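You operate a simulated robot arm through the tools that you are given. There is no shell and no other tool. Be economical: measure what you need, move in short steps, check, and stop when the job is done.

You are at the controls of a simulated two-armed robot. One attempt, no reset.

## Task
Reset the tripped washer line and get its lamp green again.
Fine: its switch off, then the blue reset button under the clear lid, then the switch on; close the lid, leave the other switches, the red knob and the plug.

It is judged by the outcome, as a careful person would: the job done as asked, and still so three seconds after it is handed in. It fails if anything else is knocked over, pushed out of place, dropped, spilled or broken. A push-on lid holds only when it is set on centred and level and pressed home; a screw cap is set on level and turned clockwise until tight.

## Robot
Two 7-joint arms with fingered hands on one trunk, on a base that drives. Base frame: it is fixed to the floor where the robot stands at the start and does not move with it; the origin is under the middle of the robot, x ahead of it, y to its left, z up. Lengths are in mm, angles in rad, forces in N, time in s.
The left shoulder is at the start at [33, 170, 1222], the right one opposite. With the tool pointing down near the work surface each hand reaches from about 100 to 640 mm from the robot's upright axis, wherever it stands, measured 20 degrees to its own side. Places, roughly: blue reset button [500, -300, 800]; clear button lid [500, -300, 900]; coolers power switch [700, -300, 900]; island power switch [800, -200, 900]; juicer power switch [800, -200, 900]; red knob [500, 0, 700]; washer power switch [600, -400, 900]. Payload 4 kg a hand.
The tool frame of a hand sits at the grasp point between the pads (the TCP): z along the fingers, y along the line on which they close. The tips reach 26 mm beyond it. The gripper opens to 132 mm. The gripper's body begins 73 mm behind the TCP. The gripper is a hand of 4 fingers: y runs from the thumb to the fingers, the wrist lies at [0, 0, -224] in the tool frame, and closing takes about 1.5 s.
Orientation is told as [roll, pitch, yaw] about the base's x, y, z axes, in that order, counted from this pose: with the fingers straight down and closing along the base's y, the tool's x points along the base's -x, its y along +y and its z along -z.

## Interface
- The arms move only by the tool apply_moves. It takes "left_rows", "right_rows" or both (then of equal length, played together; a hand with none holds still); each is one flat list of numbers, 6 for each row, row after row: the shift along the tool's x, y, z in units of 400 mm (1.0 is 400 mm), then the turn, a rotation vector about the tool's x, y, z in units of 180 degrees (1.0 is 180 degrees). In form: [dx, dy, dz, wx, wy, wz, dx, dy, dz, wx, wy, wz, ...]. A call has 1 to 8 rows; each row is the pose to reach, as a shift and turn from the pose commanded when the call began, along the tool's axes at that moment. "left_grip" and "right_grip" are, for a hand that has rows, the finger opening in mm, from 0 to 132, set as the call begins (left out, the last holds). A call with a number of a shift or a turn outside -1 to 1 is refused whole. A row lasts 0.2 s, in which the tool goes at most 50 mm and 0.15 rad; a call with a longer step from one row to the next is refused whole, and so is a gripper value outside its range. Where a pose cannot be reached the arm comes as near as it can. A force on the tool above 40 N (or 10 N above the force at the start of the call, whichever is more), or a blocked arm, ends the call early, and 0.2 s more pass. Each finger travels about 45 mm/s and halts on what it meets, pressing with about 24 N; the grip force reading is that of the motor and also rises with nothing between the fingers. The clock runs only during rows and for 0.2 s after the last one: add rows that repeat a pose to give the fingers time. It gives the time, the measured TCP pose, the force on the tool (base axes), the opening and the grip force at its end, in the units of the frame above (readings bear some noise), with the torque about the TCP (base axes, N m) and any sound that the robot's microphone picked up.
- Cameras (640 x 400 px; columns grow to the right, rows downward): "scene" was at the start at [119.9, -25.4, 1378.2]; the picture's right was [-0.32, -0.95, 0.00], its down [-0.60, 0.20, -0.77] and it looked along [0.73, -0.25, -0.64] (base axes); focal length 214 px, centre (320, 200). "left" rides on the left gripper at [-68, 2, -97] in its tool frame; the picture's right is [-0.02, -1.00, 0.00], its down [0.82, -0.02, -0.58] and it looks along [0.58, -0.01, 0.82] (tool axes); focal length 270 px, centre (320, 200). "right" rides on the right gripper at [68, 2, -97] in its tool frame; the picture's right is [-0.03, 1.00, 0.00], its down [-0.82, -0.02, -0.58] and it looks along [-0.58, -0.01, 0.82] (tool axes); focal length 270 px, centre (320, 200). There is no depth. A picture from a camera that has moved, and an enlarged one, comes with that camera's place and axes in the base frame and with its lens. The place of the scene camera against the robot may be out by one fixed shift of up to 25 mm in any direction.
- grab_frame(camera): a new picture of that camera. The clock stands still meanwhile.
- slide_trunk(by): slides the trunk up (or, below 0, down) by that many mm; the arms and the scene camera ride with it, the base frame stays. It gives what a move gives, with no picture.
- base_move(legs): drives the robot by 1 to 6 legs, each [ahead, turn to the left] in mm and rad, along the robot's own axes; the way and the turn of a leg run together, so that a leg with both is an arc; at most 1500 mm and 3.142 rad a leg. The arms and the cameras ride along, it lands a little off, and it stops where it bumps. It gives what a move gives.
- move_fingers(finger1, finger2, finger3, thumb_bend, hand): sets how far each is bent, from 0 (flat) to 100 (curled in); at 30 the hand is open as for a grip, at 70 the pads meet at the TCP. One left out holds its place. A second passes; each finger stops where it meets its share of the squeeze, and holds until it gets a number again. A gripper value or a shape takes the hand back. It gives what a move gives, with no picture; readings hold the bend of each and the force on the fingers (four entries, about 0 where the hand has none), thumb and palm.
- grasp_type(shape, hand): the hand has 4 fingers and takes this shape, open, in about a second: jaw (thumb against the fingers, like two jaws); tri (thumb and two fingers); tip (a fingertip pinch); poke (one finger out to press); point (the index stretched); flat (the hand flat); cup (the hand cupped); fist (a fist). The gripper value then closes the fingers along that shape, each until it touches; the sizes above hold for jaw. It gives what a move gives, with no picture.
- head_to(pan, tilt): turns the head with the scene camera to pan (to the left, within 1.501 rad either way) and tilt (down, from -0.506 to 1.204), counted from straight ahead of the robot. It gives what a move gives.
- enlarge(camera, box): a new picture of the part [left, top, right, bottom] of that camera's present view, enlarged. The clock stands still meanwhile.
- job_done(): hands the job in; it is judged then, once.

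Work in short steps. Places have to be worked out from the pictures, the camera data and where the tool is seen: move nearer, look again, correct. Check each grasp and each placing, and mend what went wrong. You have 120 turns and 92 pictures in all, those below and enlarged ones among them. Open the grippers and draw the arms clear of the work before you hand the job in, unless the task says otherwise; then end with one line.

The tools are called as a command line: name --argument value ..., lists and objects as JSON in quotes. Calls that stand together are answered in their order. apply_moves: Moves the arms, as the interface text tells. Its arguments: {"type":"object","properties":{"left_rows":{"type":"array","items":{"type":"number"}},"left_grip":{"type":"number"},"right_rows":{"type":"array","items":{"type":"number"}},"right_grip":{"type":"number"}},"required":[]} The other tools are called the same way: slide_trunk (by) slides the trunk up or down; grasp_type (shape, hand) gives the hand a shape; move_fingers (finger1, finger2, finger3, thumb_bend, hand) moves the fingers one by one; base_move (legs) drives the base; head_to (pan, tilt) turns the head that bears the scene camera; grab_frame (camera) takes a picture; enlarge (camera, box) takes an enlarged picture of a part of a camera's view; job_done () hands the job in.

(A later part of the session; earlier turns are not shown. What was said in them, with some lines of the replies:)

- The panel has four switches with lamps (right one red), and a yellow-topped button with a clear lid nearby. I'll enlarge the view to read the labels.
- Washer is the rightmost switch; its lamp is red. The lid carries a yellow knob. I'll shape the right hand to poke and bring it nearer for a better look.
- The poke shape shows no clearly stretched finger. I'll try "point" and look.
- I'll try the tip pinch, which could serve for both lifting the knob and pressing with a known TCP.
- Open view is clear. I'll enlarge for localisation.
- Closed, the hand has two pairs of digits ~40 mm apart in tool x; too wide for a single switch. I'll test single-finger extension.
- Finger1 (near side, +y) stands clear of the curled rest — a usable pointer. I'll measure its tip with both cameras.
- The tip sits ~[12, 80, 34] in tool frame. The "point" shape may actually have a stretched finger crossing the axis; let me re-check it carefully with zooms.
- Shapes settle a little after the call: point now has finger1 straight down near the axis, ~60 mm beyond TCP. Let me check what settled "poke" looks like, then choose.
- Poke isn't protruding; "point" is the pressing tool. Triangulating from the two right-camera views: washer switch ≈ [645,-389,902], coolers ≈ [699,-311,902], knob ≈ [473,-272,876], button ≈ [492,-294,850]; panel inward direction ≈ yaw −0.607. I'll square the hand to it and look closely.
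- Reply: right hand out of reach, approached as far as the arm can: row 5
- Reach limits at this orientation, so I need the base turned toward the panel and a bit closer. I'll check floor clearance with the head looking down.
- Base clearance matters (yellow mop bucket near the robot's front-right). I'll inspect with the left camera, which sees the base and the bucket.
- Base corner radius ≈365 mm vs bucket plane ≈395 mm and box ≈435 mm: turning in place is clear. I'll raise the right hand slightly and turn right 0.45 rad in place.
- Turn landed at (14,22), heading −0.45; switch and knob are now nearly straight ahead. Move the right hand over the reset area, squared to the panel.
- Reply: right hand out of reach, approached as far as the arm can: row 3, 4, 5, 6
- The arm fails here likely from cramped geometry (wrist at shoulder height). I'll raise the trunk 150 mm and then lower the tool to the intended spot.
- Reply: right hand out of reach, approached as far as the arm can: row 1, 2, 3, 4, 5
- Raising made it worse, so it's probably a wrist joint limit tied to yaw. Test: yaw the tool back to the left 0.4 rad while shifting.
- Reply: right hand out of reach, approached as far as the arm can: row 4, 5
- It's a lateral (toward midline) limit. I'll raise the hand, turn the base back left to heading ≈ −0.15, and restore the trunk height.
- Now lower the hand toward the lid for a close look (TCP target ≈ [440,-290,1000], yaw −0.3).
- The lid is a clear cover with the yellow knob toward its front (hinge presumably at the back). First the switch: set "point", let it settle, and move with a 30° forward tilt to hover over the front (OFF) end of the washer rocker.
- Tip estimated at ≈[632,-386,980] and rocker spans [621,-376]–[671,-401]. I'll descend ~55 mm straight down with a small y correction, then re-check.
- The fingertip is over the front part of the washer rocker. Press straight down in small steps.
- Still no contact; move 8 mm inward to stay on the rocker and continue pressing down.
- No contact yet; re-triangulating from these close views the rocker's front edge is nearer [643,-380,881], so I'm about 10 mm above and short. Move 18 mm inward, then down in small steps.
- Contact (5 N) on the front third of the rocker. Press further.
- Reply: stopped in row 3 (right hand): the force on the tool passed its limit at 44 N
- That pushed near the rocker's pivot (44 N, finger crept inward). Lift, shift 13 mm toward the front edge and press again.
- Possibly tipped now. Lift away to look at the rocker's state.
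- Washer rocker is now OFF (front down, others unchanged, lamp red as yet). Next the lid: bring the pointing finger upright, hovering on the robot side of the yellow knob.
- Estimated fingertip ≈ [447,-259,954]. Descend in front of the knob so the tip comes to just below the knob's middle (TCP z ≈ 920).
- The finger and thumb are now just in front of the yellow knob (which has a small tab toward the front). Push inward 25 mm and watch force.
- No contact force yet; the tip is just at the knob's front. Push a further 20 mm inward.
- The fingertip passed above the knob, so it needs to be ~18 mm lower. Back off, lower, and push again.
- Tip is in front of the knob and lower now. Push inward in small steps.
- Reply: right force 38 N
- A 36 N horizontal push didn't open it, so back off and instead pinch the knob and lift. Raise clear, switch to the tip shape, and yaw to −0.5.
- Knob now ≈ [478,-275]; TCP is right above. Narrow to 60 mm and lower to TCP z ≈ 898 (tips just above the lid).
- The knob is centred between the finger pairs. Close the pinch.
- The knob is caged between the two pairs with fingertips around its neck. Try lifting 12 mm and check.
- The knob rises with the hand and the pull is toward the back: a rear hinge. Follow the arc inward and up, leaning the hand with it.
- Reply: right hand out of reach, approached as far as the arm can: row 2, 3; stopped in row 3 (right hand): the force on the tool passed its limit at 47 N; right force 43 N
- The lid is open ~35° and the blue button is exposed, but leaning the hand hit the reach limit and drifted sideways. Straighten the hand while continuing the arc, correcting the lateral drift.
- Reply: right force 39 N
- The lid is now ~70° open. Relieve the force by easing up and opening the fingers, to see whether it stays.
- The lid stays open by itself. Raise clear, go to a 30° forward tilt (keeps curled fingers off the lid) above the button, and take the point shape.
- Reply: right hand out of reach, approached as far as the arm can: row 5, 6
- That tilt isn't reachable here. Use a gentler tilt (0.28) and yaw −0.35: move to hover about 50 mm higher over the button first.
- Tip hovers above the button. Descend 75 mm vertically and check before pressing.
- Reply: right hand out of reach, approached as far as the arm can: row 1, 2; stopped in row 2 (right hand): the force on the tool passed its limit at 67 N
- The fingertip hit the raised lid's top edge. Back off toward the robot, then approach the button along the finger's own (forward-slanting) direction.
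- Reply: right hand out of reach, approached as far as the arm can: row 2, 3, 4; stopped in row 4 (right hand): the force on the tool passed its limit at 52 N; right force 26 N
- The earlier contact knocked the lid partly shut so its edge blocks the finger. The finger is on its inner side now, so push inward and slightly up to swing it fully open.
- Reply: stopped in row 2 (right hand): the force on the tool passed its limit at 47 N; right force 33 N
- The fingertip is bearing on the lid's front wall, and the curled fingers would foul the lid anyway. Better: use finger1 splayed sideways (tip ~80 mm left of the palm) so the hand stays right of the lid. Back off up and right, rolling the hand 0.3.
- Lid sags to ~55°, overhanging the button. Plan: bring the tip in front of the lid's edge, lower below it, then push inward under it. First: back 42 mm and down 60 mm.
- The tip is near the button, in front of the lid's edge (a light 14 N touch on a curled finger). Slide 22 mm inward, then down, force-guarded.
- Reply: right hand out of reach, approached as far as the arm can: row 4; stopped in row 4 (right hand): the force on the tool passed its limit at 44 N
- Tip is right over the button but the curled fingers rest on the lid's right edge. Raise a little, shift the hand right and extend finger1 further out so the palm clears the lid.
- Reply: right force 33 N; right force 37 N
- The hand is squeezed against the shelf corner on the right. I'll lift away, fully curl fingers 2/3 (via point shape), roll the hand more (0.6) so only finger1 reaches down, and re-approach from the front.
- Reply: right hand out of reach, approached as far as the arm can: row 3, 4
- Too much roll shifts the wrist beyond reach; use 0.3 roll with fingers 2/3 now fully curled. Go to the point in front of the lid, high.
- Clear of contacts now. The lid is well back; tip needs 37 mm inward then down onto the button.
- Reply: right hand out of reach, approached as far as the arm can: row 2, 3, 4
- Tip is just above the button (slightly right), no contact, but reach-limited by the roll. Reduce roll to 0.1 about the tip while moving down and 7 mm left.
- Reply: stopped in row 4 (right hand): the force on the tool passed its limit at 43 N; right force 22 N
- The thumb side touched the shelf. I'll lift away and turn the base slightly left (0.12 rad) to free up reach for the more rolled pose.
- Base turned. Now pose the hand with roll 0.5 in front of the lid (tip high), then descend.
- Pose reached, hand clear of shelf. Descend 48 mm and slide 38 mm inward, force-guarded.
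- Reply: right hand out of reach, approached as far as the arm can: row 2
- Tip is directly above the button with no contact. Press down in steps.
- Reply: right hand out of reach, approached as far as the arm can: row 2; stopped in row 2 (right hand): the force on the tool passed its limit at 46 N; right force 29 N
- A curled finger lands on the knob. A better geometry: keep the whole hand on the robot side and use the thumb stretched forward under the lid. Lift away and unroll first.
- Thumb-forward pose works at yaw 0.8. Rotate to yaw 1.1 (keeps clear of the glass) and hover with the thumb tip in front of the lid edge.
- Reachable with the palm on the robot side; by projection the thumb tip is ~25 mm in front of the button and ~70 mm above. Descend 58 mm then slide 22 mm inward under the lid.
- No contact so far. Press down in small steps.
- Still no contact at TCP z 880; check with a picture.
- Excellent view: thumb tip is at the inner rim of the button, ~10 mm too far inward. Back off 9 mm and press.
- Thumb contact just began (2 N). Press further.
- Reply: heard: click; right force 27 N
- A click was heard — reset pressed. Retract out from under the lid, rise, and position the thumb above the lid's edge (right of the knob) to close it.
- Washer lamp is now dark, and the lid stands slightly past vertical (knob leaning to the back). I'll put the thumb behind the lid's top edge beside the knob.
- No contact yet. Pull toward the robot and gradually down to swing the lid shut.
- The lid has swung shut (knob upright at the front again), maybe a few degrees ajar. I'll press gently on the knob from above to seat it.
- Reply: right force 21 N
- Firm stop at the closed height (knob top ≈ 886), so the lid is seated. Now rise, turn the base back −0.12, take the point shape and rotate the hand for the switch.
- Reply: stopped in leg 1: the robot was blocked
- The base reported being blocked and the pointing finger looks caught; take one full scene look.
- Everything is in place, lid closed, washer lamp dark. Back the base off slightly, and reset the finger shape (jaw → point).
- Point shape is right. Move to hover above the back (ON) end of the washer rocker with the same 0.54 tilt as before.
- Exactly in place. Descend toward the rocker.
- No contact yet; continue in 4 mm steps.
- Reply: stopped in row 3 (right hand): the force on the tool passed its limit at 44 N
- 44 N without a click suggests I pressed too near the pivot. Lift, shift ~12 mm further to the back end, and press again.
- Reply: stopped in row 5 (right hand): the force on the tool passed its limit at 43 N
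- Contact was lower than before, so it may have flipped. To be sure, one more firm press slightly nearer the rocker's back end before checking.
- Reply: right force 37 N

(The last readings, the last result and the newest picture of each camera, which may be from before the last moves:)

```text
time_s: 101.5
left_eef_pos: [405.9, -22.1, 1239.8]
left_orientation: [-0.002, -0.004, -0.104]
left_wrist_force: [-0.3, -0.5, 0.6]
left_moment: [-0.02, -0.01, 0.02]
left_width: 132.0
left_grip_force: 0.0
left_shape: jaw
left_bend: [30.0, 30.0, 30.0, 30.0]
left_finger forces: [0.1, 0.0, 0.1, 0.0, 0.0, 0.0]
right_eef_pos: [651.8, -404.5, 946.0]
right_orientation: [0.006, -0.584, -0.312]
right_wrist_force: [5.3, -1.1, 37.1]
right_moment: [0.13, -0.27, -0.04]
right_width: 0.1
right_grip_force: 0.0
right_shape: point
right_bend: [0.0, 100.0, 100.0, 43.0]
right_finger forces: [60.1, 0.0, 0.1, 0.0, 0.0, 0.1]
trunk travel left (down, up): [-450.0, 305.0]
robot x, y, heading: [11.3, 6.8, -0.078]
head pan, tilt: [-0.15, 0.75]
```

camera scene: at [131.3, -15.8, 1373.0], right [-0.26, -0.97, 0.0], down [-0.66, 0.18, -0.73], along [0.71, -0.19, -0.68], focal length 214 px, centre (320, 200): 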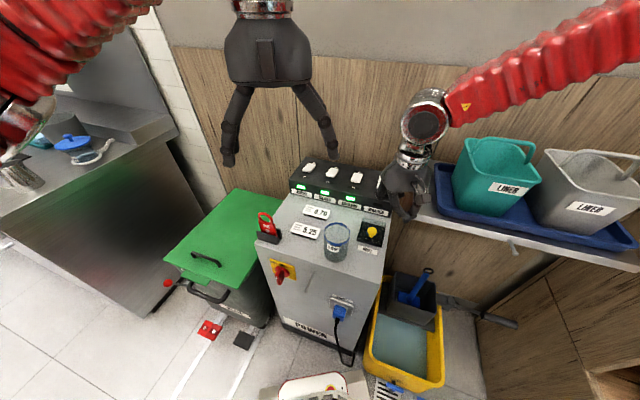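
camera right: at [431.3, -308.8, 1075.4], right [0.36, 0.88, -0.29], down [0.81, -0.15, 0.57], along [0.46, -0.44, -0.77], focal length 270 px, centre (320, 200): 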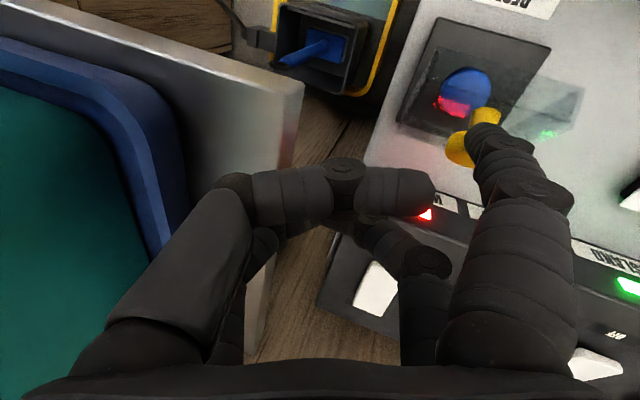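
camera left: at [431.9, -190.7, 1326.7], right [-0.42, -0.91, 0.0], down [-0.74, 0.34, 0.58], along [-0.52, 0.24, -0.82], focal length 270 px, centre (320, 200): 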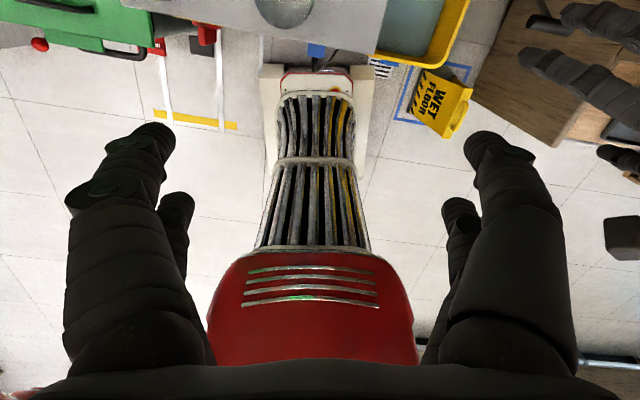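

Firm at the back end at 37 N. Withdraw the hand up and back, clear of the panel.

apply_moves --right_rows '[-0.042, 0, -0.063, 0, 0, 0, -0.083, 0, -0.125, 0, 0, 0, -0.03, 0, -0.2, 0, 0, 0, 0.03, 0, -0.26, 0, 0, 0, 0.09, 0, -0.3, 0, 0, 0, 0.15, 0, -0.35, 0, 0, 0, 0.2, 0, -0.4, 0, 0, 0]'

```text
time_s: 103.1
left_eef_pos: [409.8, -23.0, 1236.3]
left_orientation: [-0.002, 0.0, -0.104]
left_wrist_force: [0.0, 0.7, -0.1]
left_moment: [0.0, 0.0, -0.01]
left_width: 131.9
left_grip_force: 0.1
left_shape: jaw
left_bend: [30.0, 30.0, 30.0, 30.0]
left_finger forces: [0.0, 0.0, 0.0, 0.0, 0.0, 0.0]
right_eef_pos: [503.2, -359.0, 1030.3]
right_orientation: [0.001, -0.573, -0.309]
right_wrist_force: [-0.5, -0.2, -0.1]
right_moment: [-0.01, 0.0, 0.01]
right_width: 0.0
right_grip_force: 0.0
right_shape: point
right_bend: [0.0, 100.0, 100.0, 43.0]
right_finger forces: [0.1, 0.0, 0.0, 0.0, 0.0, 0.0]
trunk travel left (down, up): [-450.0, 305.0]
robot x, y, heading: [11.1, 7.3, -0.08]
head pan, tilt: [-0.15, 0.75]
```

Raise the right hand to near its starting pose so the panel is unobstructed.

apply_moves --right_rows '[-0.008, -0.024, -0.079, 0, 0.0225, 0, -0.017, -0.048, -0.157, 0, 0.045, 0, -0.025, -0.072, -0.236, 0, 0.0675, 0, -0.034, -0.096, -0.315, 0, 0.09, 0, -0.042, -0.12, -0.394, 0, 0.1125, 0, -0.05, -0.145, -0.472, 0, 0.135, 0, -0.059, -0.169, -0.551, 0, 0.1575, 0, -0.067, -0.193, -0.63, 0, 0.18, 0]'

grasp_type --hand "right" --shape "jaw"

enlarge --camera "scene" --box '[280, 140, 420, 260]'

```text
time_s: 104.9
left_eef_pos: [408.6, -22.3, 1237.1]
left_orientation: [-0.001, -0.001, -0.103]
left_wrist_force: [0.1, 0.8, -0.7]
left_moment: [-0.02, 0.0, -0.02]
left_width: 131.9
left_grip_force: 0.1
left_shape: jaw
left_bend: [30.0, 30.0, 30.0, 30.0]
left_finger forces: [0.0, 0.0, 0.0, 0.1, 0.0, 0.1]
right_eef_pos: [371.7, -396.7, 1255.9]
right_orientation: [0.002, -0.006, -0.309]
right_wrist_force: [0.0, -0.1, -0.9]
right_moment: [-0.02, 0.0, 0.0]
right_width: 0.0
right_grip_force: 0.1
right_shape: point
right_bend: [0.0, 100.0, 100.0, 43.0]
right_finger forces: [0.0, 0.1, 0.1, 0.0, 0.0, 0.1]
trunk travel left (down, up): [-450.0, 305.0]
robot x, y, heading: [10.9, 7.9, -0.081]
head pan, tilt: [-0.15, 0.75]
```

```text
time_s: 105.8
left_eef_pos: [408.9, -23.3, 1238.0]
left_orientation: [0.0, 0.0, -0.104]
left_wrist_force: [0.3, -0.2, 0.5]
left_moment: [0.03, -0.01, -0.02]
left_width: 132.2
left_grip_force: 0.0
left_shape: jaw
left_bend: [30.0, 30.0, 30.0, 30.0]
left_finger forces: [0.1, 0.0, 0.1, 0.0, 0.0, 0.0]
right_eef_pos: [371.9, -397.8, 1253.7]
right_orientation: [0.001, -0.007, -0.312]
right_wrist_force: [0.2, 0.2, 0.2]
right_moment: [0.0, 0.02, 0.02]
right_width: 131.7
right_grip_force: 0.0
right_shape: jaw
right_bend: [30.0, 30.0, 30.0, 30.0]
right_finger forces: [0.1, 0.1, 0.0, 0.0, 0.0, 0.1]
trunk travel left (down, up): [-450.0, 305.0]
robot x, y, heading: [13.0, 8.6, -0.081]
head pan, tilt: [-0.15, 0.75]
```

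```text
3.33 times, centred on (350, 200) of scene
camera zoom: at [131.2, -13.4, 1373.0], right [-0.23, -0.97, 0.0], down [-0.66, 0.15, -0.73], along [0.71, -0.17, -0.68], focal length 715 px, centre (220, 200)
```

zoom: 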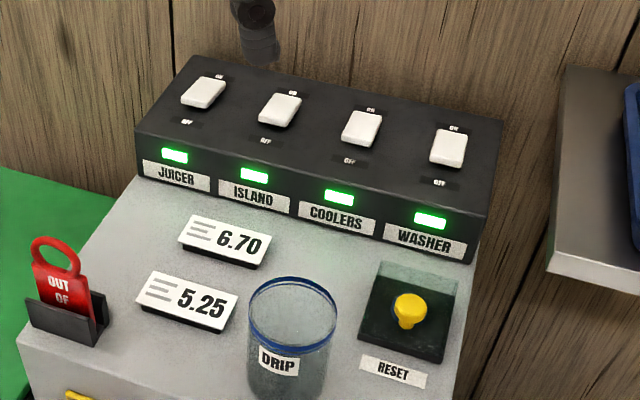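

All four lamps are green, the washer switch is on, the lid is closed with its knob upright at the front, and both hands are open and clear of the panel. I'm handing in.

job_done

```text
The job is handed in.
```

The washer line is reset: its lamp is green, its switch is back on, and the lid is closed; the other switches, red knob and plug were left alone.
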